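You operate a simulated robot arm through the tools that you are given. There is no shell and no other tool.

You are at the controls of a simulated two-armed robot. One attempt, no reset.

## Task
On the sorting shelf, fold the striped towel in half and then in half again.

Only the result counts: the job must be done as asked and must still hold three seconds after the hand-in. Knocking over, shifting, dropping, spilling or breaking anything else fails it. Flat cloth is picked up by pressing the open fingertips on it (5 to 10 N) and closing them slowly along it; thin cloth reads only 2 to 8 mm in the jaws.

## Robot
Two 6-joint arms with two-finger parallel grippers on one trunk, on a base that drives. Base frame: it is fixed to the floor where the robot stands at the start and does not move with it; the origin is under the middle of the robot, x ahead of it, y to its left, z up. Units: m, rad, N and s.
The left shoulder is at the start at [-0.105, 0.177, 0.734], the right one opposite. With the tool pointing down near the work surface each hand reaches from about 0.1 to 0.68 m from the robot's upright axis, wherever it stands, measured 20 degrees to its own side. Places, roughly: sorting shelf [1.2, 2.8, 0.9]; striped towel [1.25, 2.75, 1]. Payload 1.57 kg a hand.
The TCP of each hand is the grasp point between the finger pads, 0.03 m short of the fingertips. In the tool frame z runs along the fingers and y along their closing line. The gripper opens to 0.08 m. The fingers are 0.017 m wide and 0.012 m thick; the gripper's body (0.04 by 0.082 m) begins 0.08 m behind the TCP.
Orientation is that of the tool frame in the base frame, as [roll, pitch, yaw] about the fixed x, y, z axes, in that order (R = Rz(yaw) Ry(pitch) Rx(roll)). With the fingers straight down and closing along the base's y, the tool's x points along the base's -x, its y along +y and its z along -z.

## Interface
- The arms move only by the tool apply_moves. It takes "left_targets", "right_targets" or both (then of equal length, played together; a hand with none holds still); each is a list of rows, each a list of 7 numbers: the gripper command, from -1 (shut) to 1 (fully open), values between in proportion, then the shift along the base's x, y, z in cm, then the turn, a rotation vector about the base's x, y, z in rad. In form: [[fingers, tx, ty, tz, ax, ay, az], ...]. A call has 1 to 20 rows; each row is the pose to reach, as a shift and turn from the pose commanded when the call began. Rows are played at 5 a second. More than 0.05 m and 0.15 rad between two rows, or a gripper value outside its range, and nothing of the call is played. A pose out of reach is approached as far as the arm can. The call stops where the force on the tool passes 40 N (or 10 N more than at its start, if that is more) or the arm is blocked; 0.2 s more then pass. The fingers move at their own pace (about 0.072 m/s each) and stop on an object; they squeeze with about 42 N. The grip force told is the motor's: it shows also when the fingers shut on nothing. Time passes only in rows, and 0.2 s behind the last, so rows that repeat a pose let the fingers close. It gives the time, the measured TCP pose, the force on the tool (base axes), the opening and the grip force at its end, in the units of the frame above (readings bear some noise), with the torque about the TCP (base axes, N m) and any sound that the robot's microphone picked up, and new pictures: "pictures" is both (left out), scene, wrist or none (wrist: the cameras of the hands that moved).
- Cameras (640 x 400 px; columns grow to the right, rows downward): "scene" is now at [0.0501, -0.0102, 1.4694]; the picture's right is [-0.13, -0.99, 0.00], its down [-0.59, 0.08, -0.80] and it looks along [0.79, -0.10, -0.60] (base axes); focal length 276 px, centre (320, 200). "left" rides on the left gripper at [0.072, 0.007, -0.122] in its tool frame; the picture's right is [-0.09, 1.00, 0.00], its down [-0.84, -0.08, -0.54] and it looks along [-0.54, -0.05, 0.84] (tool axes); focal length 238 px, centre (320, 200). "right" rides on the right gripper at [0.072, -0.007, -0.122] in its tool frame; the picture's right is [0.09, 1.00, 0.00], its down [-0.84, 0.08, -0.54] and it looks along [-0.54, 0.05, 0.84] (tool axes); focal length 238 px, centre (320, 200). There is no depth. A picture from a camera that has moved, and an enlarged one, comes with that camera's place and axes in the base frame and with its lens.
- raise_lower(by): slides the trunk up (or, below 0, down) by that many m; the arms and the scene camera ride with it, the base frame stays. It gives what a move gives, with no picture.
- base_move(legs): drives the robot by 1 to 6 legs, each [ahead, left, turn to the left] in m, m and rad, along the robot's own axes; the way and the turn of a leg run together, so that a leg with both is an arc; at most 1.5 m and 3.142 rad a leg. The arms and the cameras ride along, it lands a little off, and it stops where it bumps. It gives what a move gives, and a new picture of the scene camera.
- head_to(pan, tilt): turns the head with the scene camera to pan (to the left, within 2.496 rad either way) and tilt (down, from -0.506 to 1.204), counted from straight ahead of the robot. It gives what a move gives, and a new picture of the scene camera.
- enlarge(camera, box): a new picture of the part [left, top, right, bottom] of that camera's present view, enlarged. It takes no simulated time.
- hand_in(): hands the job in; it is judged then, once.

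Places have to be worked out from the pictures, the camera data and where the tool is seen. Open the grippers and draw the arms clear of the work before you hand the job in, unless the task says otherwise.

The tools are called after "Call:" by a JSON object that holds its "fn" and its "kwargs". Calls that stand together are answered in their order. apply_moves: Moves the arms, as the interface text tells. Its arguments: {"type":"object","properties":{"left_targets":{"type":"array"},"right_targets":{"type":"array"},"pictures":{"type":"string","enum":["both","scene","wrist","none"]}},"required":[]} The other tools are called the same way: raise_lower (by) slides the trunk up or down; base_move (legs) drives the base; head_to (pan, tilt) turns the head that bears the scene camera; enlarge (camera, box) takes an enlarged picture of a part of a camera's view; hand_in () hands the job in.

At the start:

```text
t: 0.0
left_tcp_pos: [0.4482, 0.1777, 1.0467]
left_tool_rot: [-3.141, 0.0, 3.141]
left_wrist_force: [-0.9, 0.6, -0.6]
left_wrist_torque: [0.0, -0.01, 0.0]
left_grip_width: 0.0803
left_grip_force: 0.1
right_tcp_pos: [0.4242, -0.218, 1.106]
right_tool_rot: [3.141, 0.001, 3.141]
right_wrist_force: [0.3, 0.6, 0.5]
right_wrist_torque: [0.0, 0.01, 0.0]
right_grip_width: 0.08
right_grip_force: 0.0
trunk travel left (down, up): [-0.175, 0.153]
robot x, y, heading: [-0.0011, -0.0017, 0.003]
head pan, tilt: [-0.127, 0.642]
```

scene: 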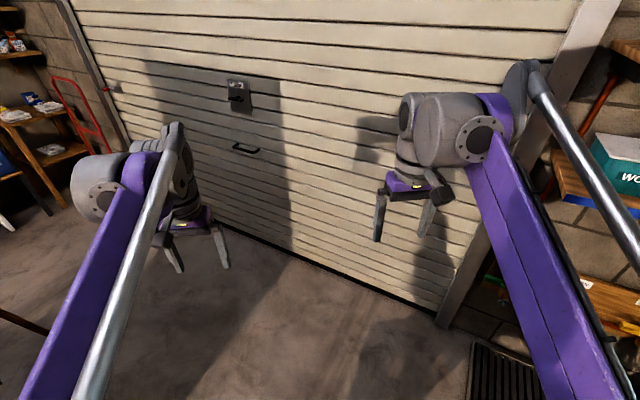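
right: 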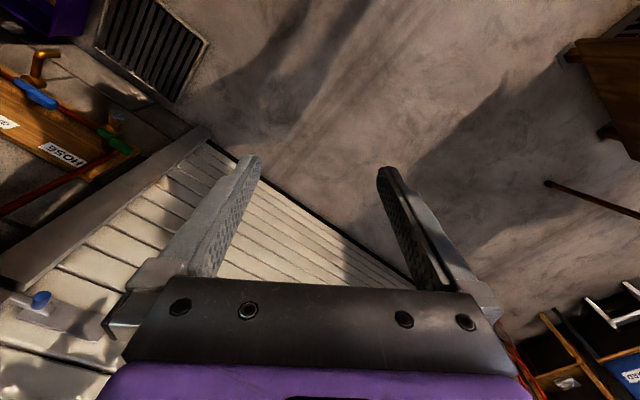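
left: 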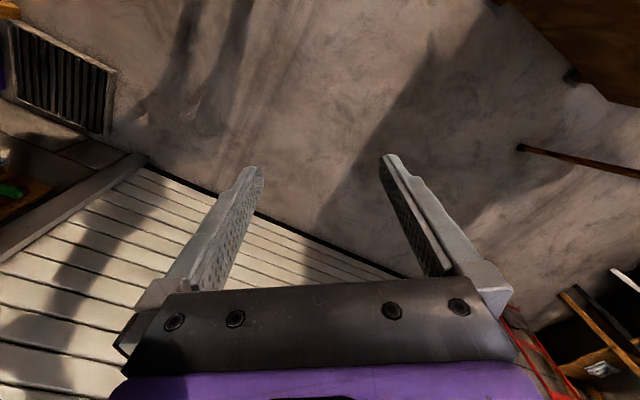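

The sorting shelf should be ahead-left at about [1.2, 2.8]; the picture shows only the garage door. I turn the head left to find it.

Call:
{"fn": "head_to", "kwargs": {"pan": 1.15, "tilt": 0.35}}

```text
t: 1.4
left_tcp_pos: [0.4485, 0.1768, 1.0471]
left_tool_rot: [-3.141, 0.0, 3.142]
left_wrist_force: [0.0, 0.2, 0.3]
left_wrist_torque: [0.01, -0.04, 0.02]
left_grip_width: 0.0801
left_grip_force: 0.0
right_tcp_pos: [0.4253, -0.2173, 1.1066]
right_tool_rot: [3.141, 0.0, -3.14]
right_wrist_force: [-0.2, 0.2, 0.6]
right_wrist_torque: [0.02, 0.01, -0.02]
right_grip_width: 0.0802
right_grip_force: 0.1
trunk travel left (down, up): [-0.175, 0.153]
robot x, y, heading: [0.0009, -0.0008, 0.002]
head pan, tilt: [1.15, 0.351]
camera scene: at [0.0018, 0.0858, 1.4958], right [0.91, -0.41, 0.0], down [-0.14, -0.31, -0.94], along [0.38, 0.86, -0.34], focal length 276 px, centre (320, 200)
```

scene: 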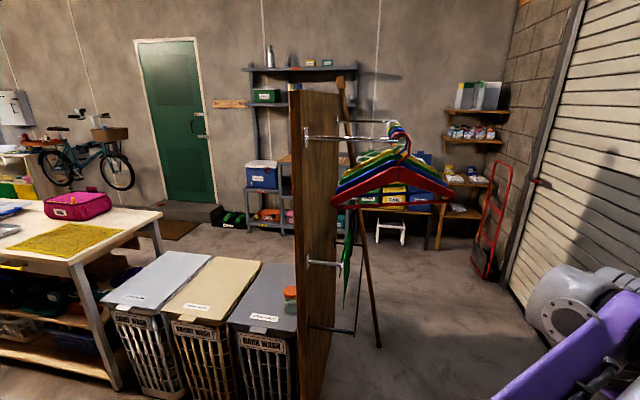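

The expected towel position projects near pixel (324,150), behind the board with the hangers. I enlarge that area to look.

Call:
{"fn": "enlarge", "kwargs": {"camera": "scene", "box": [220, 50, 520, 240]}}

Call:
{"fn": "head_to", "kwargs": {"pan": 1.15, "tilt": 0.75}}

```text
2.11 times, centred on (370, 145) of scene
camera zoom: at [0.0018, 0.0858, 1.4958], right [0.91, -0.41, 0.0], down [-0.14, -0.31, -0.94], along [0.38, 0.86, -0.34], focal length 582 px, centre (215, 316)
```

zoom: 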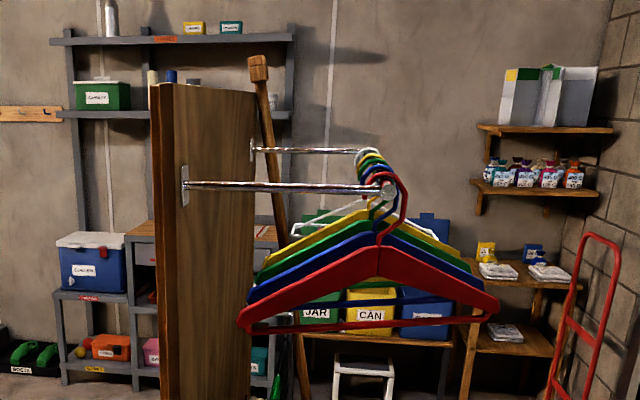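

```text
t: 2.3
left_tcp_pos: [0.4478, 0.1787, 1.0461]
left_tool_rot: [-3.141, 0.0, 3.142]
left_wrist_force: [0.3, -0.1, -0.8]
left_wrist_torque: [-0.02, 0.03, 0.03]
left_grip_width: 0.0798
left_grip_force: 0.1
right_tcp_pos: [0.4244, -0.2185, 1.107]
right_tool_rot: [3.141, 0.001, -3.14]
right_wrist_force: [1.0, 0.1, -0.6]
right_wrist_torque: [0.02, -0.01, 0.0]
right_grip_width: 0.0799
right_grip_force: 0.0
trunk travel left (down, up): [-0.175, 0.153]
robot x, y, heading: [0.001, 0.0017, -0.0]
head pan, tilt: [1.15, 0.75]
camera scene: at [-0.0024, 0.0765, 1.4603], right [0.91, -0.41, 0.0], down [-0.28, -0.62, -0.73], along [0.3, 0.67, -0.68], focal length 276 px, centre (320, 200)
```

scene: 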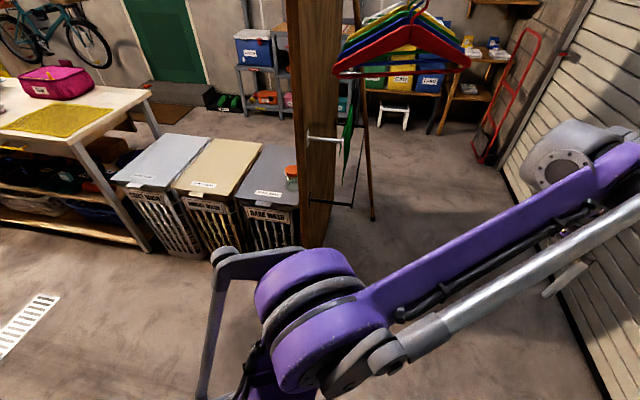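

A wooden-topped shelf unit with red-striped cloth seems to lie behind the hanger board. I look further right and left to map the free floor before driving.

Call:
{"fn": "head_to", "kwargs": {"pan": 0.7, "tilt": 0.45}}

Call:
{"fn": "head_to", "kwargs": {"pan": 1.9, "tilt": 0.6}}

```text
t: 3.2
left_tcp_pos: [0.4481, 0.1786, 1.0463]
left_tool_rot: [-3.14, 0.0, -3.142]
left_wrist_force: [0.5, 0.9, -0.2]
left_wrist_torque: [-0.02, -0.03, 0.01]
left_grip_width: 0.0799
left_grip_force: 0.2
right_tcp_pos: [0.4245, -0.2176, 1.1052]
right_tool_rot: [-3.141, 0.0, 3.14]
right_wrist_force: [-0.2, -1.6, -0.4]
right_wrist_torque: [-0.02, 0.0, 0.0]
right_grip_width: 0.0802
right_grip_force: 0.1
trunk travel left (down, up): [-0.175, 0.153]
robot x, y, heading: [-0.0002, -0.0005, -0.001]
head pan, tilt: [0.7, 0.45]
camera scene: at [0.034, 0.0601, 1.4866], right [0.64, -0.76, 0.0], down [-0.33, -0.28, -0.9], along [0.69, 0.58, -0.44], focal length 276 px, centre (320, 200)
```

scene: 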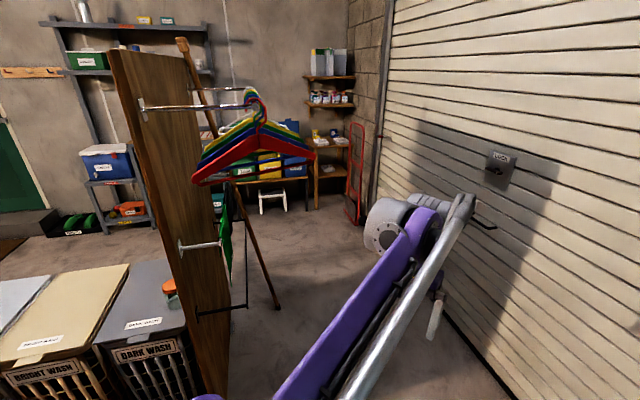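

```text
t: 4.6
left_tcp_pos: [0.4486, 0.178, 1.0461]
left_tool_rot: [-3.141, -0.001, 3.139]
left_wrist_force: [0.4, 0.2, 0.4]
left_wrist_torque: [-0.02, -0.05, 0.03]
left_grip_width: 0.08
left_grip_force: 0.0
right_tcp_pos: [0.4243, -0.2162, 1.1058]
right_tool_rot: [-3.141, 0.001, 3.141]
right_wrist_force: [-0.3, 0.7, 1.1]
right_wrist_torque: [0.02, -0.02, -0.01]
right_grip_width: 0.08
right_grip_force: 0.1
trunk travel left (down, up): [-0.175, 0.153]
robot x, y, heading: [-0.0019, -0.0008, -0.0]
head pan, tilt: [1.901, 0.6]
camera scene: at [-0.0648, 0.0844, 1.4731], right [0.95, 0.32, 0.0], down [0.18, -0.53, -0.83], along [-0.27, 0.78, -0.56], focal length 276 px, centre (320, 200)
```

scene: 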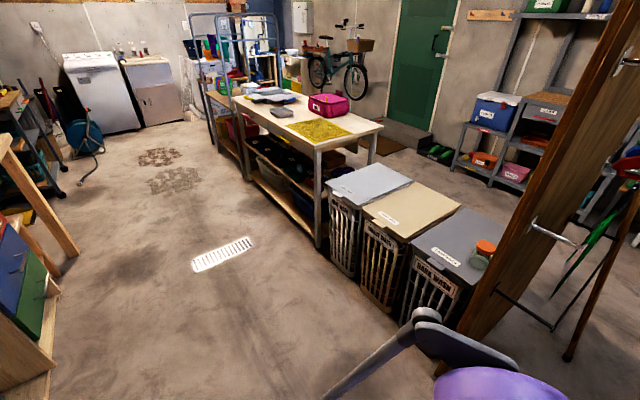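

The garage door line runs about 56° to base x, so the room (and shelf) is rotated by about 0.98 rad; the corridor right of the hanger stand is free. I turn in place to face along the corridor and look again.

Call:
{"fn": "base_move", "kwargs": {"legs": [[0, 0, 0.985]]}}

Call:
{"fn": "head_to", "kwargs": {"pan": 0.15, "tilt": 0.4}}

```text
t: 7.5
left_tcp_pos: [0.0962, 0.4721, 1.0467]
left_tool_rot: [3.141, 0.0, -2.15]
left_wrist_force: [0.7, 0.0, 0.1]
left_wrist_torque: [-0.01, 0.02, 0.0]
left_grip_width: 0.0801
left_grip_force: 0.0
right_tcp_pos: [0.4147, 0.2377, 1.106]
right_tool_rot: [-3.141, -0.002, -2.151]
right_wrist_force: [-0.3, 0.3, -0.2]
right_wrist_torque: [-0.02, -0.01, 0.04]
right_grip_width: 0.0797
right_grip_force: 0.1
trunk travel left (down, up): [-0.175, 0.153]
robot x, y, heading: [0.0011, 0.0006, 0.994]
head pan, tilt: [1.901, 0.6]
camera scene: at [-0.1054, -0.0078, 1.4731], right [0.25, 0.97, 0.0], down [0.55, -0.14, -0.83], along [-0.8, 0.2, -0.56], focal length 276 px, centre (320, 200)
```

scene: 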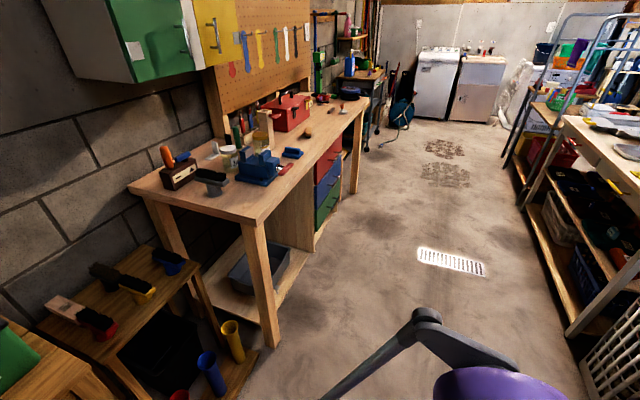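

```text
t: 9.3
left_tcp_pos: [0.0972, 0.4733, 1.0467]
left_tool_rot: [-3.141, -0.001, -2.151]
left_wrist_force: [-0.3, 0.9, -0.8]
left_wrist_torque: [0.0, 0.01, -0.02]
left_grip_width: 0.0797
left_grip_force: 0.1
right_tcp_pos: [0.4152, 0.2359, 1.1067]
right_tool_rot: [3.14, 0.0, -2.15]
right_wrist_force: [0.1, 0.1, 0.6]
right_wrist_torque: [0.03, 0.01, 0.01]
right_grip_width: 0.0799
right_grip_force: 0.1
trunk travel left (down, up): [-0.175, 0.153]
robot x, y, heading: [0.0012, -0.0014, 0.99]
head pan, tilt: [0.15, 0.4]
camera scene: at [0.0188, 0.0545, 1.4913], right [0.91, -0.42, 0.0], down [-0.16, -0.35, -0.92], along [0.38, 0.84, -0.39], focal length 276 px, centre (320, 200)
```

scene: 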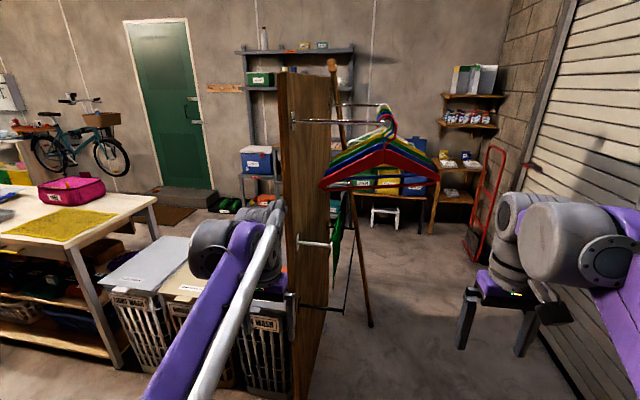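

Robot now faces along the corridor; the stand's pole base is near (0.89,1.17) and the garage door about 1.13 m to the right. I sidestep right 0.68 m to clear the hangers.

Call:
{"fn": "base_move", "kwargs": {"legs": [[0, -0.68, 0]]}}

```text
t: 15.7
left_tcp_pos: [0.6625, 0.1016, 1.0459]
left_tool_rot: [-3.142, -0.001, -2.149]
left_wrist_force: [-0.4, -1.1, -0.2]
left_wrist_torque: [-0.01, -0.01, 0.0]
left_grip_width: 0.0799
left_grip_force: 0.0
right_tcp_pos: [0.9831, -0.1333, 1.1067]
right_tool_rot: [3.141, 0.0, -2.151]
right_wrist_force: [-0.4, 0.0, -0.3]
right_wrist_torque: [-0.01, -0.01, -0.01]
right_grip_width: 0.08
right_grip_force: 0.1
trunk travel left (down, up): [-0.175, 0.153]
robot x, y, heading: [0.5677, -0.3707, 0.992]
head pan, tilt: [0.15, 0.4]
camera scene: at [0.5862, -0.3165, 1.4913], right [0.91, -0.41, 0.0], down [-0.16, -0.35, -0.92], along [0.38, 0.84, -0.39], focal length 276 px, centre (320, 200)
```

scene: 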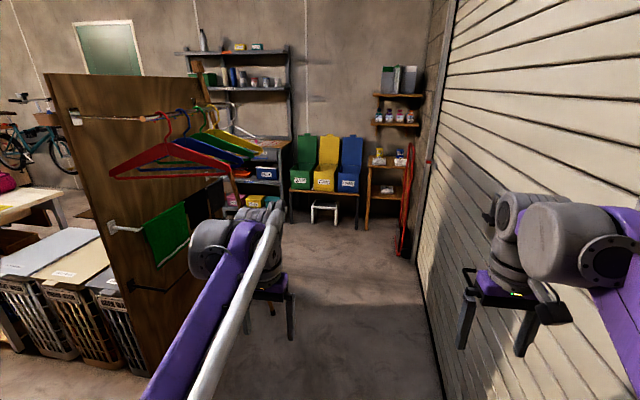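

I'm mid-corridor with clear floor ahead; the wood-topped grey shelf unit appears around pixel (265,140). I drive 1.3 m ahead along the corridor.

Call:
{"fn": "base_move", "kwargs": {"legs": [[1.3, 0.0, 0]]}}

Call:
{"fn": "head_to", "kwargs": {"pan": 0.6, "tilt": 0.5}}

```text
t: 22.2
left_tcp_pos: [1.3699, 1.1922, 1.046]
left_tool_rot: [3.141, 0.0, -2.144]
left_wrist_force: [-0.4, -0.4, -1.1]
left_wrist_torque: [0.0, -0.02, -0.04]
left_grip_width: 0.08
left_grip_force: 0.2
right_tcp_pos: [1.6896, 0.9572, 1.1071]
right_tool_rot: [-3.141, 0.0, -2.146]
right_wrist_force: [-0.6, -0.9, 0.9]
right_wrist_torque: [0.0, 0.01, -0.01]
right_grip_width: 0.0801
right_grip_force: 0.0
trunk travel left (down, up): [-0.175, 0.153]
robot x, y, heading: [1.2756, 0.7171, 0.994]
head pan, tilt: [0.15, 0.4]
camera scene: at [1.2939, 0.7735, 1.4913], right [0.91, -0.41, 0.0], down [-0.16, -0.35, -0.92], along [0.38, 0.84, -0.39], focal length 276 px, centre (320, 200)
```

scene: 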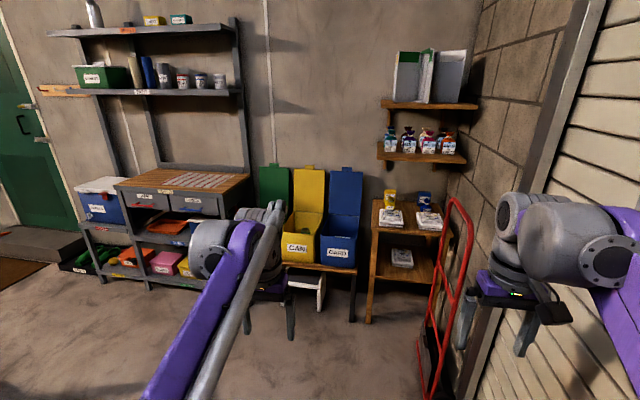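

```text
t: 23.1
left_tcp_pos: [1.3691, 1.192, 1.0469]
left_tool_rot: [-3.142, 0.0, -2.146]
left_wrist_force: [-1.1, -0.4, -0.6]
left_wrist_torque: [-0.03, 0.01, 0.01]
left_grip_width: 0.0799
left_grip_force: 0.0
right_tcp_pos: [1.6882, 0.9574, 1.1067]
right_tool_rot: [3.14, 0.0, -2.146]
right_wrist_force: [-0.3, -0.5, 1.0]
right_wrist_torque: [-0.02, 0.01, 0.02]
right_grip_width: 0.0799
right_grip_force: 0.0
trunk travel left (down, up): [-0.175, 0.153]
robot x, y, heading: [1.2762, 0.7195, 0.997]
head pan, tilt: [0.6, 0.499]
camera scene: at [1.2533, 0.7798, 1.4822], right [1.0, 0.03, 0.0], down [0.01, -0.48, -0.88], along [-0.02, 0.88, -0.48], focal length 276 px, centre (320, 200)
```

scene: 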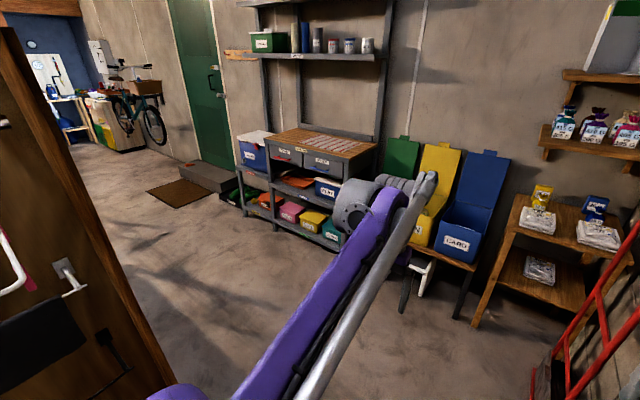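

Call:
{"fn": "enlarge", "kwargs": {"camera": "scene", "box": [220, 100, 420, 260]}}

```text
2.50 times, centred on (320, 180) of scene
camera zoom: at [1.2533, 0.7798, 1.4822], right [1.0, 0.03, 0.0], down [0.01, -0.48, -0.88], along [-0.02, 0.88, -0.48], focal length 691 px, centre (320, 250)
```

zoom: 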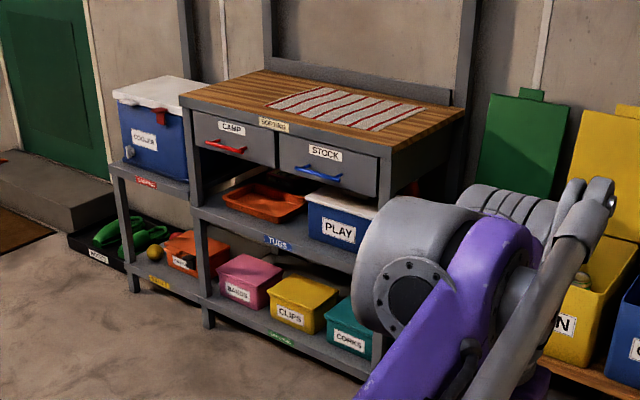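

The shelf labelled SORTING carries the white/red-striped towel flat on its wooden top (z about 0.88), towel roughly 0.39 x 0.26 m centred near (1.28, 2.77). I drive 0.75 m ahead, then 1.1 m left, keeping well clear of stand and bins.

Call:
{"fn": "base_move", "kwargs": {"legs": [[0.75, 0, 0], [0, 1.1, 0]]}}

Call:
{"fn": "head_to", "kwargs": {"pan": 0.0, "tilt": 0.6}}

```text
t: 36.7
left_tcp_pos: [0.8606, 2.4139, 1.0465]
left_tool_rot: [-3.141, 0.0, -2.152]
left_wrist_force: [-0.8, 0.3, -0.1]
left_wrist_torque: [0.0, 0.02, -0.01]
left_grip_width: 0.0801
left_grip_force: 0.1
right_tcp_pos: [1.1773, 2.1788, 1.1065]
right_tool_rot: [-3.142, 0.001, -2.152]
right_wrist_force: [0.9, 1.0, -0.4]
right_wrist_torque: [0.01, 0.01, 0.0]
right_grip_width: 0.0798
right_grip_force: 0.0
trunk travel left (down, up): [-0.175, 0.153]
robot x, y, heading: [0.7648, 1.9427, 0.984]
head pan, tilt: [0.6, 0.499]
camera scene: at [0.7419, 2.0041, 1.4822], right [1.0, 0.02, 0.0], down [0.01, -0.48, -0.88], along [-0.02, 0.88, -0.48], focal length 276 px, centre (320, 200)
```

scene: 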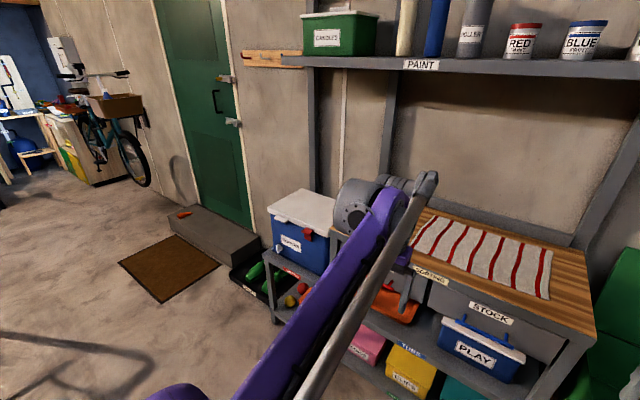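

```text
t: 37.7
left_tcp_pos: [0.8602, 2.4153, 1.0465]
left_tool_rot: [-3.142, -0.002, -2.152]
left_wrist_force: [0.3, 1.2, 0.3]
left_wrist_torque: [-0.02, 0.0, -0.03]
left_grip_width: 0.08
left_grip_force: 0.1
right_tcp_pos: [1.179, 2.1784, 1.1063]
right_tool_rot: [-3.141, 0.0, -2.151]
right_wrist_force: [0.3, -0.3, -1.5]
right_wrist_torque: [-0.01, 0.02, 0.03]
right_grip_width: 0.08
right_grip_force: 0.0
trunk travel left (down, up): [-0.175, 0.153]
robot x, y, heading: [0.7654, 1.9411, 0.989]
head pan, tilt: [0.0, 0.6]
camera scene: at [0.7922, 1.987, 1.4731], right [0.84, -0.55, 0.0], down [-0.31, -0.47, -0.83], along [0.45, 0.69, -0.56], focal length 276 px, centre (320, 200)
```

scene: 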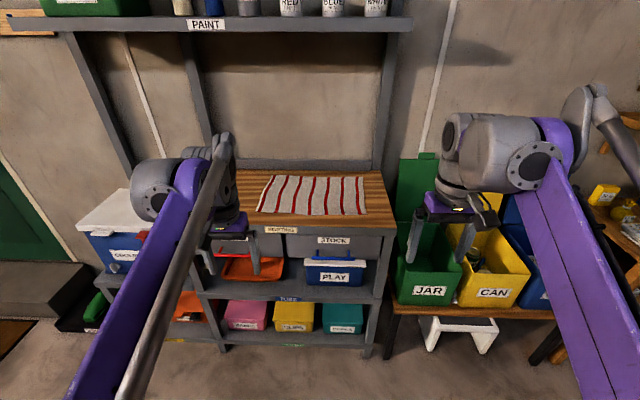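

The striped towel is clearly visible: about 0.40 wide by 0.26 deep, roughly 0.97 m ahead of my axis, shelf front about 0.75 m ahead. I look down to judge how far my base extends forward.

Call:
{"fn": "head_to", "kwargs": {"pan": 0.0, "tilt": 1.2}}

```text
t: 38.7
left_tcp_pos: [0.8607, 2.4143, 1.0466]
left_tool_rot: [3.142, -0.002, -2.152]
left_wrist_force: [0.5, 0.5, 0.3]
left_wrist_torque: [-0.01, 0.0, -0.03]
left_grip_width: 0.0802
left_grip_force: 0.0
right_tcp_pos: [1.1784, 2.1787, 1.1057]
right_tool_rot: [-3.141, 0.0, -2.152]
right_wrist_force: [-0.1, -0.3, 0.2]
right_wrist_torque: [0.01, 0.04, 0.0]
right_grip_width: 0.0803
right_grip_force: 0.1
trunk travel left (down, up): [-0.175, 0.153]
robot x, y, heading: [0.7623, 1.9399, 0.989]
head pan, tilt: [0.0, 1.201]
camera scene: at [0.7745, 1.9599, 1.4285], right [0.84, -0.55, 0.0], down [-0.51, -0.78, -0.36], along [0.2, 0.3, -0.93], focal length 276 px, centre (320, 200)
```

scene: 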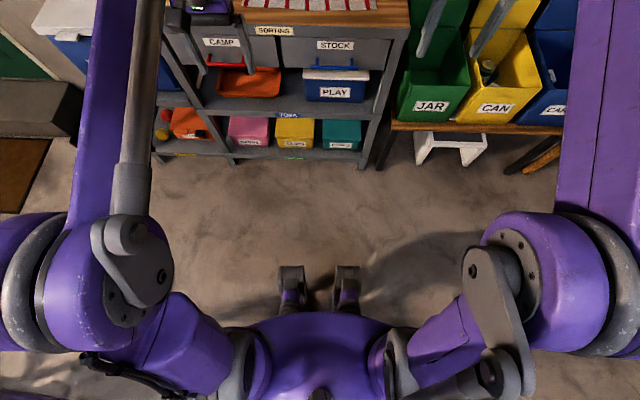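

The base front reaches about 0.2 m ahead of the axis, so I can approach about 0.48 m. I align the heading to the shelf (about 0.945) with a small left shift, then advance 0.36 m first and look.

Call:
{"fn": "base_move", "kwargs": {"legs": [[0, 0.06, -0.045], [0.36, 0, 0]]}}

Call:
{"fn": "head_to", "kwargs": {"pan": 0.0, "tilt": 0.85}}

```text
t: 41.8
left_tcp_pos: [1.0429, 2.7344, 1.047]
left_tool_rot: [3.141, 0.0, -2.199]
left_wrist_force: [-0.3, 0.4, 0.4]
left_wrist_torque: [0.03, 0.0, 0.0]
left_grip_width: 0.0799
left_grip_force: 0.0
right_tcp_pos: [1.35, 2.486, 1.1065]
right_tool_rot: [3.141, 0.0, -2.198]
right_wrist_force: [0.0, 1.0, 0.0]
right_wrist_torque: [-0.02, 0.05, -0.02]
right_grip_width: 0.0798
right_grip_force: 0.1
trunk travel left (down, up): [-0.175, 0.153]
robot x, y, heading: [0.9226, 2.2653, 0.943]
head pan, tilt: [0.0, 1.201]
camera scene: at [0.9365, 2.2843, 1.4285], right [0.81, -0.59, 0.0], down [-0.55, -0.76, -0.36], along [0.21, 0.29, -0.93], focal length 276 px, centre (320, 200)
```

scene: 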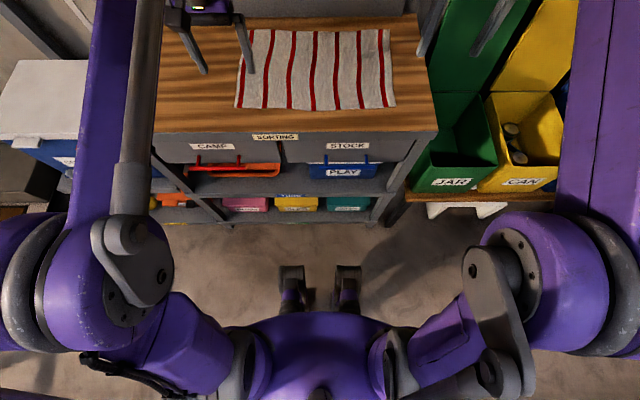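

```text
t: 42.6
left_tcp_pos: [1.0431, 2.7357, 1.0467]
left_tool_rot: [3.141, -0.001, -2.198]
left_wrist_force: [-0.1, 1.2, 0.1]
left_wrist_torque: [0.0, -0.01, 0.01]
left_grip_width: 0.08
left_grip_force: 0.0
right_tcp_pos: [1.3506, 2.4844, 1.1057]
right_tool_rot: [3.141, -0.001, -2.199]
right_wrist_force: [-0.1, -0.2, 0.1]
right_wrist_torque: [0.01, -0.01, 0.01]
right_grip_width: 0.08
right_grip_force: 0.0
trunk travel left (down, up): [-0.175, 0.153]
robot x, y, heading: [0.9235, 2.2659, 0.943]
head pan, tilt: [0.0, 0.85]
camera scene: at [0.9492, 2.3019, 1.4521], right [0.81, -0.59, 0.0], down [-0.44, -0.61, -0.66], along [0.39, 0.53, -0.75], focal length 276 px, centre (320, 200)
```

scene: 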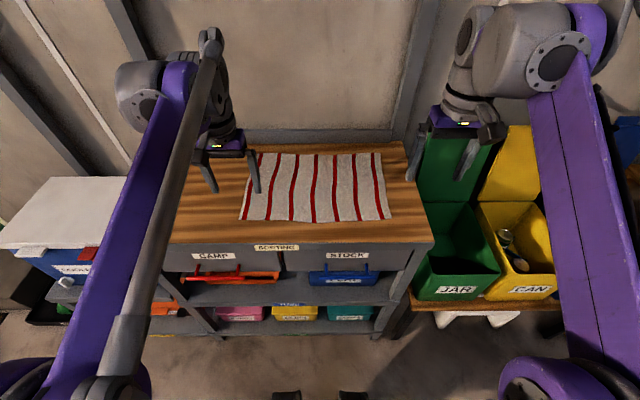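

Now nicely aligned: towel front edge about 0.48 m and back edge 0.74 m ahead of my axis, centred about 1 cm left. The upper PAINT shelf is at z 1.43, above my arms; I advance another 0.12 m.

Call:
{"fn": "base_move", "kwargs": {"legs": [[0.12, 0, 0.0]]}}

Call:
{"fn": "head_to", "kwargs": {"pan": 0.0, "tilt": 1.05}}

```text
t: 43.9
left_tcp_pos: [1.1138, 2.8326, 1.0467]
left_tool_rot: [3.14, 0.001, -2.197]
left_wrist_force: [-0.3, 0.5, 0.1]
left_wrist_torque: [-0.04, 0.01, 0.0]
left_grip_width: 0.0799
left_grip_force: 0.0
right_tcp_pos: [1.4213, 2.582, 1.1066]
right_tool_rot: [3.141, -0.001, -2.197]
right_wrist_force: [0.3, 0.8, 0.1]
right_wrist_torque: [-0.05, 0.01, -0.05]
right_grip_width: 0.0799
right_grip_force: 0.0
trunk travel left (down, up): [-0.175, 0.153]
robot x, y, heading: [0.999, 2.3644, 0.942]
head pan, tilt: [0.0, 0.85]
camera scene: at [1.0205, 2.4004, 1.4522], right [0.81, -0.59, 0.0], down [-0.44, -0.61, -0.66], along [0.39, 0.53, -0.75], focal length 276 px, centre (320, 200)
```

scene: 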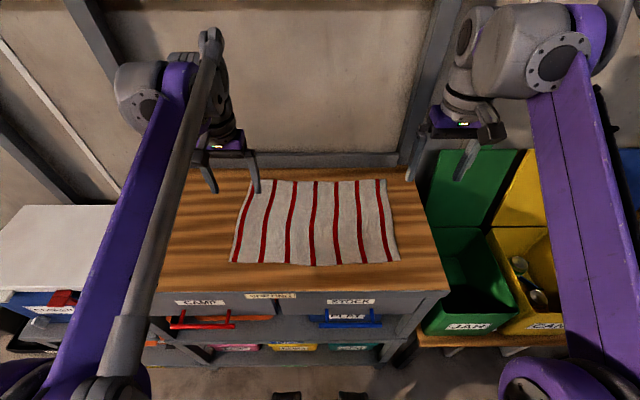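

```text
t: 44.6
left_tcp_pos: [1.1146, 2.8315, 1.0457]
left_tool_rot: [3.141, 0.001, -2.197]
left_wrist_force: [-0.5, 0.9, -0.5]
left_wrist_torque: [-0.02, -0.03, -0.04]
left_grip_width: 0.08
left_grip_force: 0.0
right_tcp_pos: [1.4204, 2.5815, 1.1064]
right_tool_rot: [-3.141, -0.001, -2.197]
right_wrist_force: [0.0, -0.2, -0.4]
right_wrist_torque: [0.02, 0.0, 0.02]
right_grip_width: 0.08
right_grip_force: 0.1
trunk travel left (down, up): [-0.175, 0.153]
robot x, y, heading: [0.9961, 2.3625, 0.946]
head pan, tilt: [0.0, 1.051]
camera scene: at [1.0131, 2.3901, 1.4377], right [0.81, -0.59, 0.0], down [-0.51, -0.7, -0.5], along [0.29, 0.4, -0.87], focal length 276 px, centre (320, 200)
```

scene: 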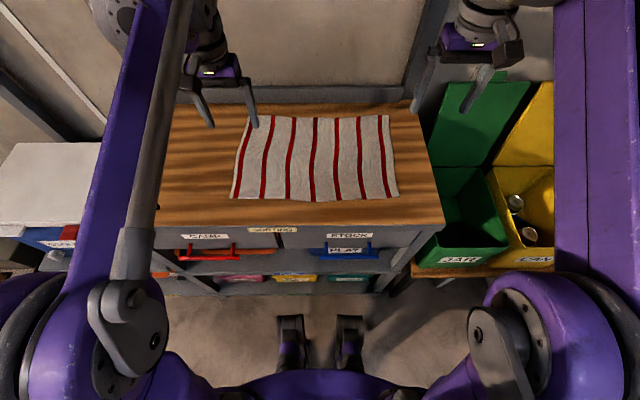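

Good overhead view of towel. I enlarge it to measure the corners precisely.

Call:
{"fn": "enlarge", "kwargs": {"camera": "scene", "box": [200, 90, 440, 240]}}

```text
2.67 times, centred on (320, 165) of scene
camera zoom: at [1.0131, 2.3901, 1.4377], right [0.81, -0.59, 0.0], down [-0.51, -0.7, -0.5], along [0.29, 0.4, -0.87], focal length 737 px, centre (320, 293)
```

zoom: 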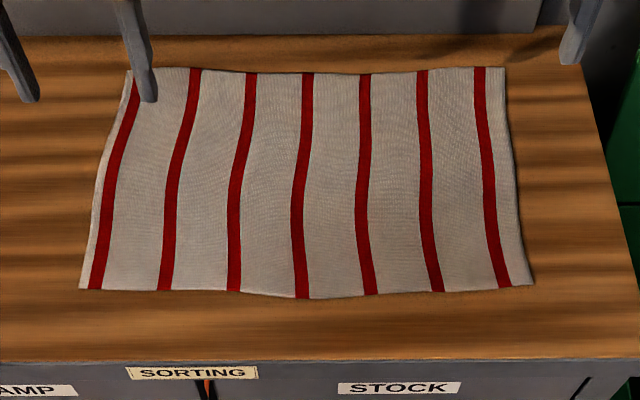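

Corners estimated: BL (1.193, 2.982), BR (1.515, 2.754), FL (1.033, 2.772), FR (1.354, 2.544), surface about z 0.885. I move both hands partway toward the back corners at safe height, half-closing the jaws, and check clearance.

Call:
{"fn": "apply_moves", "kwargs": {"left_targets": [[0.6, 1.2, 1.7, -1.0, 0, 0, 0], [0.3, 2.8, 3.6, -2.0, 0, 0, 0], [0.0, 4.4, 5.5, -3.0, 0, 0, 0], [0.0, 6.0, 7.4, -4.0, 0, 0, 0], [0.0, 7.4, 9.3, -5.0, 0, 0, 0]], "right_targets": [[0.6, 0.8, 2.4, -2.0, 0, 0, 0], [0.3, 1.6, 4.8, -4.0, 0, 0, 0], [0.0, 2.4, 7.2, -6.0, 0, 0, 0], [0.0, 3.4, 9.8, -8.5, 0, 0, 0], [0.0, 4.4, 12.6, -11.0, 0, 0, 0]]}}

```text
t: 45.8
left_tcp_pos: [1.1892, 2.9277, 0.9943]
left_tool_rot: [-3.141, -0.002, -2.198]
left_wrist_force: [0.3, 0.4, 0.2]
left_wrist_torque: [0.02, 0.0, 0.02]
left_grip_width: 0.0398
left_grip_force: 0.2
right_tcp_pos: [1.465, 2.7089, 0.9947]
right_tool_rot: [-3.141, -0.001, -2.197]
right_wrist_force: [-0.2, 0.7, 0.5]
right_wrist_torque: [0.0, 0.01, -0.03]
right_grip_width: 0.0403
right_grip_force: 0.1
trunk travel left (down, up): [-0.175, 0.153]
robot x, y, heading: [0.9968, 2.3665, 0.941]
head pan, tilt: [0.0, 1.051]
camera scene: at [1.0144, 2.3921, 1.4376], right [0.81, -0.59, 0.0], down [-0.51, -0.7, -0.5], along [0.29, 0.4, -0.87], focal length 276 px, centre (320, 200)
camera right: at [1.4278, 2.6473, 1.1175], right [-0.86, 0.51, 0.0], down [0.43, 0.72, 0.54], along [0.28, 0.47, -0.84], focal length 238 px, centre (320, 200)
camera left: at [1.1414, 2.8743, 1.1172], right [-0.75, 0.66, 0.0], down [0.55, 0.63, 0.54], along [0.36, 0.41, -0.84], focal length 238 px, centre (320, 200)
```

scene: 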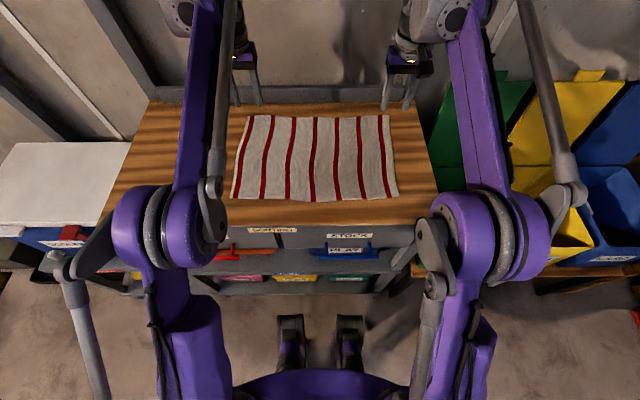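
right: 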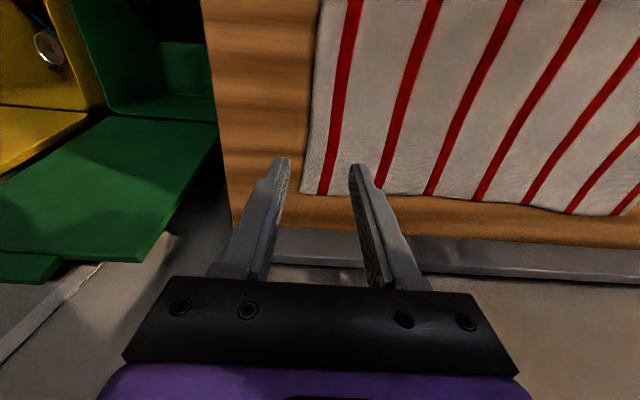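
left: 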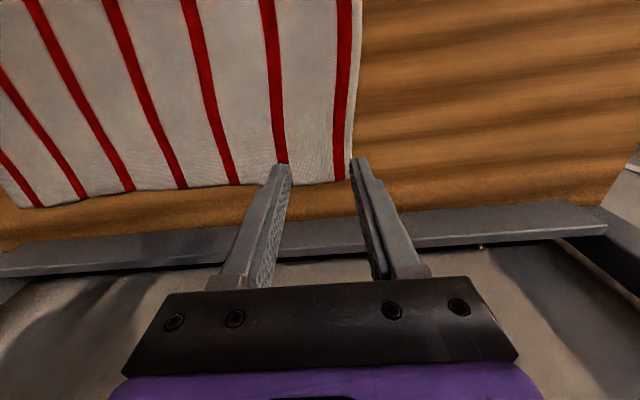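

Both hands are near the back corners with jaws at 4 cm, clear of posts and rail; wrist cameras put BL at (1.202, 2.987) and BR at (1.516, 2.756). I move over the corners and lower to just above the cloth.

Call:
{"fn": "apply_moves", "kwargs": {"left_targets": [[0.0, 1.4, 1.6, -1.0, 0, 0, 0], [0.0, 2.9, 3.3, -2.0, 0, 0, 0], [0.0, 2.9, 3.3, -4.0, 0, 0, 0], [0.0, 2.9, 3.3, -6.5, 0, 0, 0]], "right_targets": [[0.0, 1.0, 2.7, -1.0, 0, 0, 0], [0.0, 2.15, 5.4, -2.0, 0, 0, 0], [0.0, 2.15, 5.4, -4.0, 0, 0, 0], [0.0, 2.15, 5.4, -6.5, 0, 0, 0]]}}

```text
t: 46.8
left_tcp_pos: [1.2161, 2.9592, 0.9324]
left_tool_rot: [-3.141, 0.002, -2.197]
left_wrist_force: [0.8, -0.1, -0.1]
left_wrist_torque: [-0.01, -0.03, 0.03]
left_grip_width: 0.0398
left_grip_force: 0.0
left hand out of reach, approached as far as the arm can: row 2
right_tcp_pos: [1.4863, 2.7612, 0.9315]
right_tool_rot: [-3.141, -0.002, -2.199]
right_wrist_force: [0.2, -0.2, 0.0]
right_wrist_torque: [0.02, -0.04, 0.0]
right_grip_width: 0.0402
right_grip_force: 0.0
right hand out of reach, approached as far as the arm can: row 2
trunk travel left (down, up): [-0.175, 0.153]
robot x, y, heading: [0.993, 2.3662, 0.948]
head pan, tilt: [0.0, 1.051]
camera scene: at [1.0124, 2.389, 1.4377], right [0.81, -0.59, 0.0], down [-0.51, -0.7, -0.5], along [0.29, 0.4, -0.87], focal length 276 px, centre (320, 200)
camera right: at [1.4488, 2.6986, 1.0537], right [-0.86, 0.51, 0.0], down [0.43, 0.72, 0.54], along [0.28, 0.47, -0.84], focal length 238 px, centre (320, 200)
camera left: at [1.1691, 2.9048, 1.054], right [-0.75, 0.66, 0.0], down [0.55, 0.63, 0.54], along [0.36, 0.41, -0.84], focal length 238 px, centre (320, 200)
```

scene: 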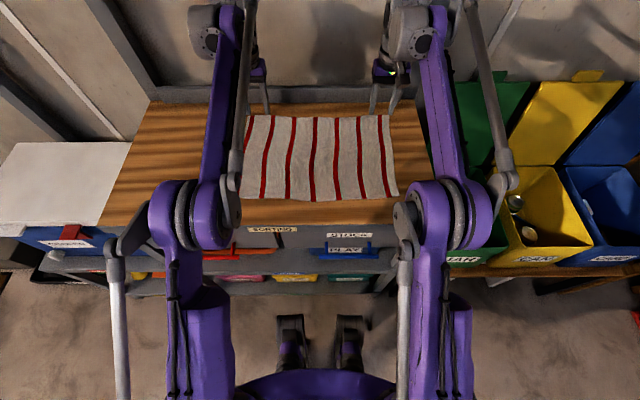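
right: 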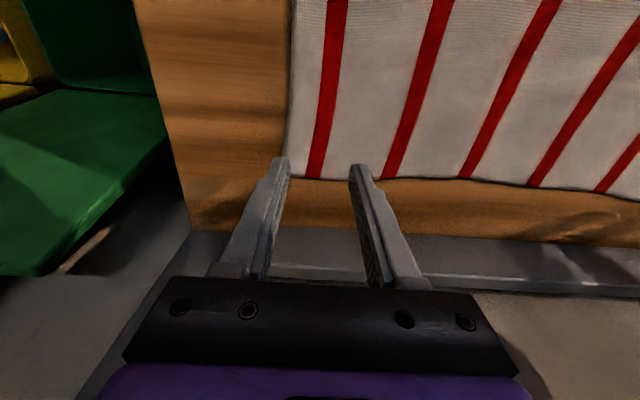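
left: 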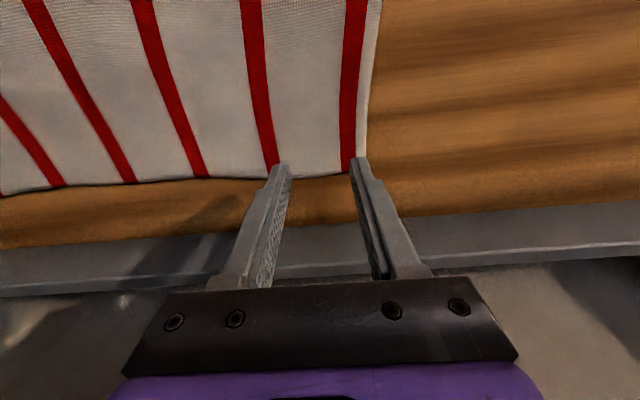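

Both hands sit at the edge of their reach over the back corners. I raise the trunk 8 cm to gain horizontal reach and elbow clearance; the hands ride up with it.

Call:
{"fn": "raise_lower", "kwargs": {"by": 0.08}}

```text
t: 48.0
left_tcp_pos: [1.217, 2.9582, 1.0115]
left_tool_rot: [3.141, 0.001, -2.197]
left_wrist_force: [-1.0, 0.2, -0.2]
left_wrist_torque: [0.0, -0.01, -0.01]
left_grip_width: 0.0403
left_grip_force: 0.1
right_tcp_pos: [1.4857, 2.7618, 1.0111]
right_tool_rot: [3.141, 0.002, -2.197]
right_wrist_force: [-0.2, -0.4, -1.2]
right_wrist_torque: [-0.05, -0.02, -0.02]
right_grip_width: 0.0398
right_grip_force: 0.0
trunk travel left (down, up): [-0.255, 0.073]
robot x, y, heading: [0.995, 2.3646, 0.946]
head pan, tilt: [0.0, 1.051]
```

Positions over the corners check out (outer fingers right at the towel's side edges, about 5 mm inside the back edge). I descend both hands to near contact.

Call:
{"fn": "apply_moves", "kwargs": {"left_targets": [[0.0, 0, 0, -3.0, 0, 0, 0], [0.0, 0, 0, -6.0, 0, 0, 0], [0.0, 0, 0, -8.0, 0, 0, 0], [0.0, 0, 0, -9.0, 0, 0, 0]], "right_targets": [[0.0, 0, 0, -3.0, 0, 0, 0], [0.0, 0, 0, -6.0, 0, 0, 0], [0.0, 0, 0, -8.0, 0, 0, 0], [0.0, 0, 0, -9.0, 0, 0, 0]], "pictures": "wrist"}}

```text
t: 49.0
left_tcp_pos: [1.2171, 2.9589, 0.9214]
left_tool_rot: [3.141, 0.0, -2.196]
left_wrist_force: [0.0, 0.3, -0.5]
left_wrist_torque: [0.01, -0.03, 0.01]
left_grip_width: 0.0402
left_grip_force: 0.0
right_tcp_pos: [1.4862, 2.7615, 0.9208]
right_tool_rot: [-3.141, -0.001, -2.196]
right_wrist_force: [0.6, -0.2, 0.3]
right_wrist_torque: [-0.04, 0.0, 0.02]
right_grip_width: 0.0397
right_grip_force: 0.1
trunk travel left (down, up): [-0.255, 0.073]
robot x, y, heading: [1.0005, 2.3653, 0.944]
head pan, tilt: [0.0, 1.051]
camera right: at [1.4495, 2.6992, 1.0433], right [-0.86, 0.51, 0.0], down [0.43, 0.72, 0.54], along [0.28, 0.47, -0.84], focal length 238 px, centre (320, 200)
camera left: at [1.1689, 2.9057, 1.0432], right [-0.75, 0.66, 0.0], down [0.55, 0.63, 0.54], along [0.36, 0.41, -0.84], focal length 238 px, centre (320, 200)
```

right: 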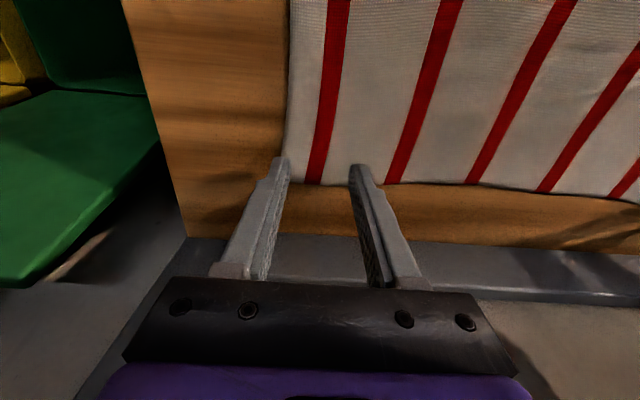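
left: 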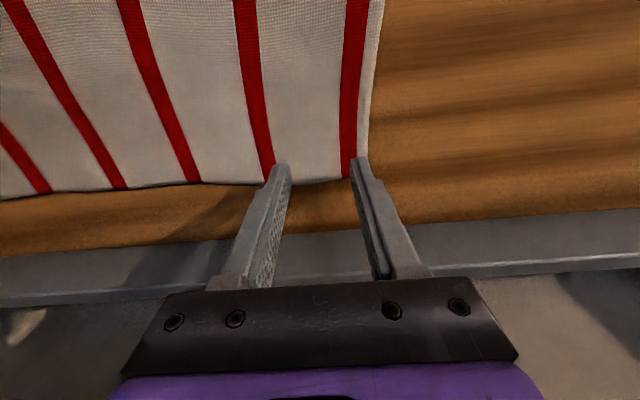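

No contact yet at fingertip height 0.891. I continue down in small steps.

Call:
{"fn": "apply_moves", "kwargs": {"left_targets": [[0.0, 0, 0, -0.3, 0, 0, 0], [0.0, 0, 0, -0.5, 0, 0, 0]], "right_targets": [[0.0, 0, 0, -0.3, 0, 0, 0], [0.0, 0, 0, -0.5, 0, 0, 0]], "pictures": "none"}}

```text
t: 49.5
left_tcp_pos: [1.2164, 2.9587, 0.9165]
left_tool_rot: [3.141, 0.0, -2.196]
left_wrist_force: [0.1, -0.5, -0.5]
left_wrist_torque: [-0.02, 0.01, 0.0]
left_grip_width: 0.04
left_grip_force: 0.0
right_tcp_pos: [1.487, 2.7621, 0.9163]
right_tool_rot: [3.141, 0.001, -2.197]
right_wrist_force: [0.6, -0.4, -0.3]
right_wrist_torque: [0.02, 0.0, -0.02]
right_grip_width: 0.04
right_grip_force: 0.0
trunk travel left (down, up): [-0.255, 0.073]
robot x, y, heading: [0.9961, 2.3627, 0.946]
head pan, tilt: [0.0, 1.051]
```

Call:
{"fn": "apply_moves", "kwargs": {"left_targets": [[0.0, 0, 0, -0.2, 0, 0, 0], [0.0, 0, 0, -0.4, 0, 0, 0]], "right_targets": [[0.0, 0, 0, -0.2, 0, 0, 0], [0.0, 0, 0, -0.4, 0, 0, 0]], "pictures": "none"}}

```text
t: 50.1
left_tcp_pos: [1.2168, 2.9583, 0.913]
left_tool_rot: [3.141, 0.001, -2.197]
left_wrist_force: [-0.2, 0.0, 0.1]
left_wrist_torque: [0.02, 0.02, -0.01]
left_grip_width: 0.0401
left_grip_force: 0.1
right_tcp_pos: [1.4869, 2.7609, 0.913]
right_tool_rot: [3.141, 0.001, -2.197]
right_wrist_force: [-0.5, 0.3, -0.1]
right_wrist_torque: [-0.01, -0.01, -0.02]
right_grip_width: 0.0401
right_grip_force: 0.1
trunk travel left (down, up): [-0.255, 0.073]
robot x, y, heading: [0.9965, 2.3664, 0.942]
head pan, tilt: [0.0, 1.051]
```

Still free at fingertip 0.883; I keep lowering by 2 mm steps.

Call:
{"fn": "apply_moves", "kwargs": {"left_targets": [[0.0, 0, 0, -0.2, 0, 0, 0], [0.0, 0, 0, -0.3, 0, 0, 0]], "right_targets": [[0.0, 0, 0, -0.2, 0, 0, 0], [0.0, 0, 0, -0.3, 0, 0, 0]], "pictures": "none"}}

Call:
{"fn": "enlarge", "kwargs": {"camera": "right", "box": [220, 100, 440, 240]}}

```text
t: 50.8
left_tcp_pos: [1.2164, 2.9587, 0.9113]
left_tool_rot: [-3.141, 0.004, -2.198]
left_wrist_force: [1.5, 3.4, 19.3]
left_wrist_torque: [0.06, -0.15, 0.02]
left_grip_width: 0.04
left_grip_force: 0.0
right_tcp_pos: [1.485, 2.7611, 0.9119]
right_tool_rot: [3.141, 0.001, -2.197]
right_wrist_force: [3.2, 3.3, 11.3]
right_wrist_torque: [0.11, -0.01, -0.03]
right_grip_width: 0.0402
right_grip_force: 0.0
trunk travel left (down, up): [-0.255, 0.073]
robot x, y, heading: [0.9968, 2.3668, 0.948]
head pan, tilt: [0.0, 1.051]
```

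```text
2.86 times, centred on (330, 170) of right
camera zoom: at [1.4487, 2.6985, 1.0331], right [-0.86, 0.51, 0.0], down [0.43, 0.72, 0.54], along [0.28, 0.47, -0.84], focal length 681 px, centre (291, 286)
```

zoom: 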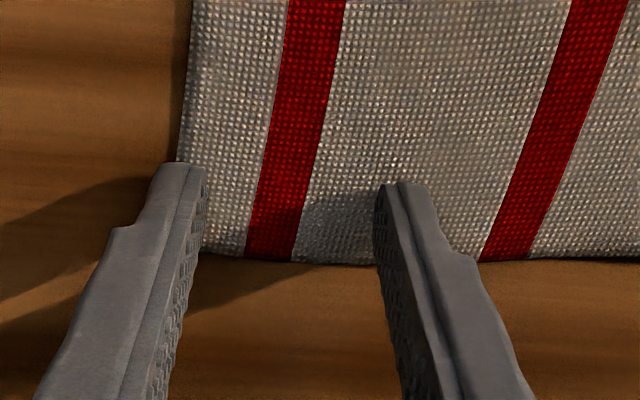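

Contact: left 19 N, right 11 N at fingertip z of about 0.881, fingertips on cloth right at the corners. I ease off about 1 mm left and 0.4 mm right to get 5–10 N, then close slowly.

Call:
{"fn": "apply_moves", "kwargs": {"left_targets": [[0.0, 0, 0, 0.09, 0, 0, 0], [0.0, 0, 0, 0.09, 0, 0, 0]], "right_targets": [[0.0, 0, 0, 0.03, 0, 0, 0], [0.0, 0, 0, 0.03, 0, 0, 0]], "pictures": "none"}}

```text
t: 51.4
left_tcp_pos: [1.2164, 2.9576, 0.9108]
left_tool_rot: [-3.141, 0.002, -2.197]
left_wrist_force: [2.3, 3.5, 16.1]
left_wrist_torque: [0.04, -0.13, 0.03]
left_grip_width: 0.0401
left_grip_force: 0.0
right_tcp_pos: [1.4859, 2.761, 0.9115]
right_tool_rot: [-3.141, 0.001, -2.197]
right_wrist_force: [3.2, 3.7, 18.5]
right_wrist_torque: [0.18, -0.05, 0.0]
right_grip_width: 0.0401
right_grip_force: 0.1
trunk travel left (down, up): [-0.255, 0.073]
robot x, y, heading: [0.9966, 2.3655, 0.944]
head pan, tilt: [0.0, 1.051]
```

Forces settled at 16 and 18 N; I back both off about 1 mm more.

Call:
{"fn": "apply_moves", "kwargs": {"left_targets": [[0.0, 0, 0, 0.08, 0, 0, 0], [0.0, 0, 0, 0.08, 0, 0, 0]], "right_targets": [[0.0, 0, 0, 0.1, 0, 0, 0], [0.0, 0, 0, 0.1, 0, 0, 0]], "pictures": "none"}}

```text
t: 52.0
left_tcp_pos: [1.2174, 2.9579, 0.9124]
left_tool_rot: [-3.141, 0.002, -2.198]
left_wrist_force: [0.0, 0.3, 8.3]
left_wrist_torque: [0.02, -0.06, 0.02]
left_grip_width: 0.0402
left_grip_force: 0.1
right_tcp_pos: [1.4858, 2.7619, 0.9109]
right_tool_rot: [3.14, 0.002, -2.196]
right_wrist_force: [2.1, 3.0, 14.0]
right_wrist_torque: [0.15, -0.05, 0.0]
right_grip_width: 0.04
right_grip_force: 0.0
trunk travel left (down, up): [-0.255, 0.073]
robot x, y, heading: [0.9942, 2.3665, 0.945]
head pan, tilt: [0.0, 1.051]
```

Left is at 8 N; right needs about 0.6 mm more relief. I close both jaws slowly now.

Call:
{"fn": "apply_moves", "kwargs": {"left_targets": [[0.0, 0, 0, 0, 0, 0, 0], [-0.1, 0, 0, 0, 0, 0, 0], [-0.2, 0, 0, 0, 0, 0, 0], [-0.3, 0, 0, 0, 0, 0, 0], [-0.4, 0, 0, 0, 0, 0, 0], [-0.5, 0, 0, 0, 0, 0, 0], [-0.6, 0, 0, 0, 0, 0, 0], [-0.7, 0, 0, 0, 0, 0, 0], [-0.8, 0, 0, 0, 0, 0, 0], [-0.9, 0, 0, 0, 0, 0, 0], [-1.0, 0, 0, 0, 0, 0, 0], [-1.0, 0, 0, 0, 0, 0, 0], [-1.0, 0, 0, 0, 0, 0, 0]], "right_targets": [[0.0, 0, 0, 0.06, 0, 0, 0], [-0.1, 0, 0, 0.06, 0, 0, 0], [-0.2, 0, 0, 0.06, 0, 0, 0], [-0.3, 0, 0, 0.06, 0, 0, 0], [-0.4, 0, 0, 0.06, 0, 0, 0], [-0.5, 0, 0, 0.06, 0, 0, 0], [-0.6, 0, 0, 0.06, 0, 0, 0], [-0.7, 0, 0, 0.06, 0, 0, 0], [-0.8, 0, 0, 0.06, 0, 0, 0], [-0.9, 0, 0, 0.06, 0, 0, 0], [-1.0, 0, 0, 0.06, 0, 0, 0], [-1.0, 0, 0, 0.06, 0, 0, 0], [-1.0, 0, 0, 0.06, 0, 0, 0]], "pictures": "both"}}

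```text
t: 54.8
left_tcp_pos: [1.2168, 2.9581, 0.912]
left_tool_rot: [3.142, 0.002, -2.198]
left_wrist_force: [-0.7, -1.0, 6.0]
left_wrist_torque: [-0.01, -0.02, 0.06]
left_grip_width: 0.0025
left_grip_force: 23.7
right_tcp_pos: [1.4863, 2.7606, 0.9116]
right_tool_rot: [-3.142, 0.002, -2.196]
right_wrist_force: [-1.3, -0.5, 3.3]
right_wrist_torque: [0.04, -0.02, 0.0]
right_grip_width: 0.0
right_grip_force: 21.7
trunk travel left (down, up): [-0.255, 0.073]
robot x, y, heading: [0.9973, 2.3683, 0.945]
head pan, tilt: [0.0, 1.051]
camera scene: at [1.0104, 2.386, 1.5164], right [0.81, -0.59, 0.0], down [-0.51, -0.7, -0.5], along [0.29, 0.4, -0.87], focal length 276 px, centre (320, 200)
camera right: at [1.4492, 2.6986, 1.0335], right [-0.86, 0.51, 0.0], down [0.43, 0.72, 0.54], along [0.28, 0.47, -0.84], focal length 238 px, centre (320, 200)
camera left: at [1.1692, 2.905, 1.0336], right [-0.75, 0.66, 0.0], down [0.55, 0.63, 0.54], along [0.36, 0.41, -0.84], focal length 238 px, centre (320, 200)
```

scene: 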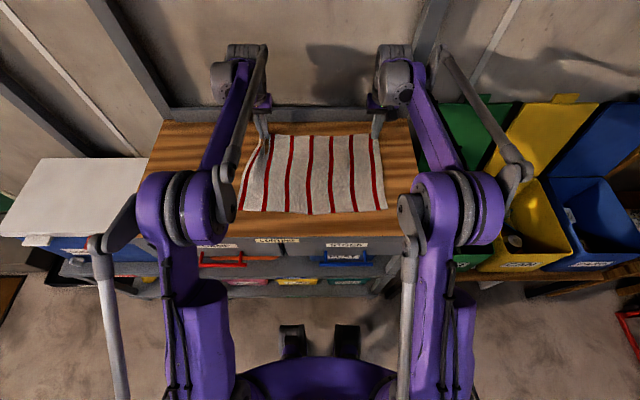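
right: 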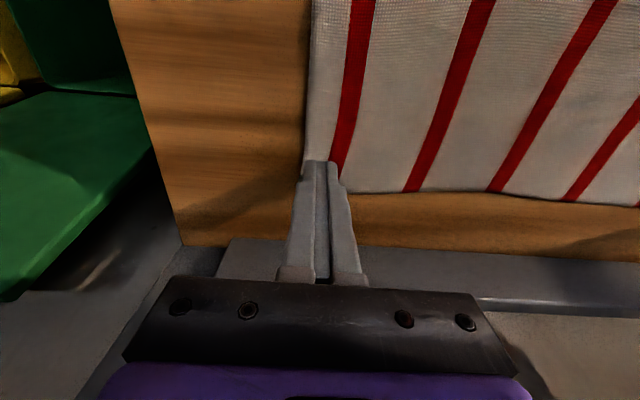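
left: 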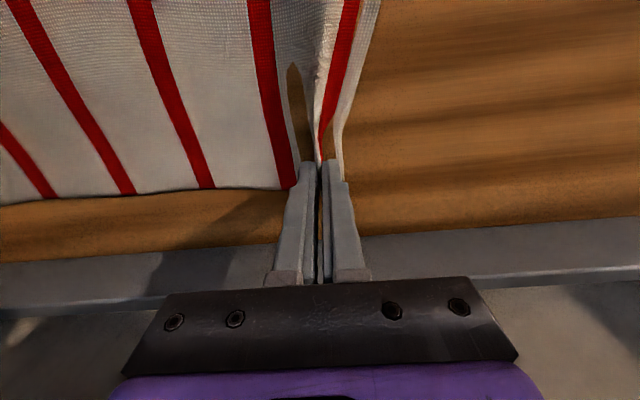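

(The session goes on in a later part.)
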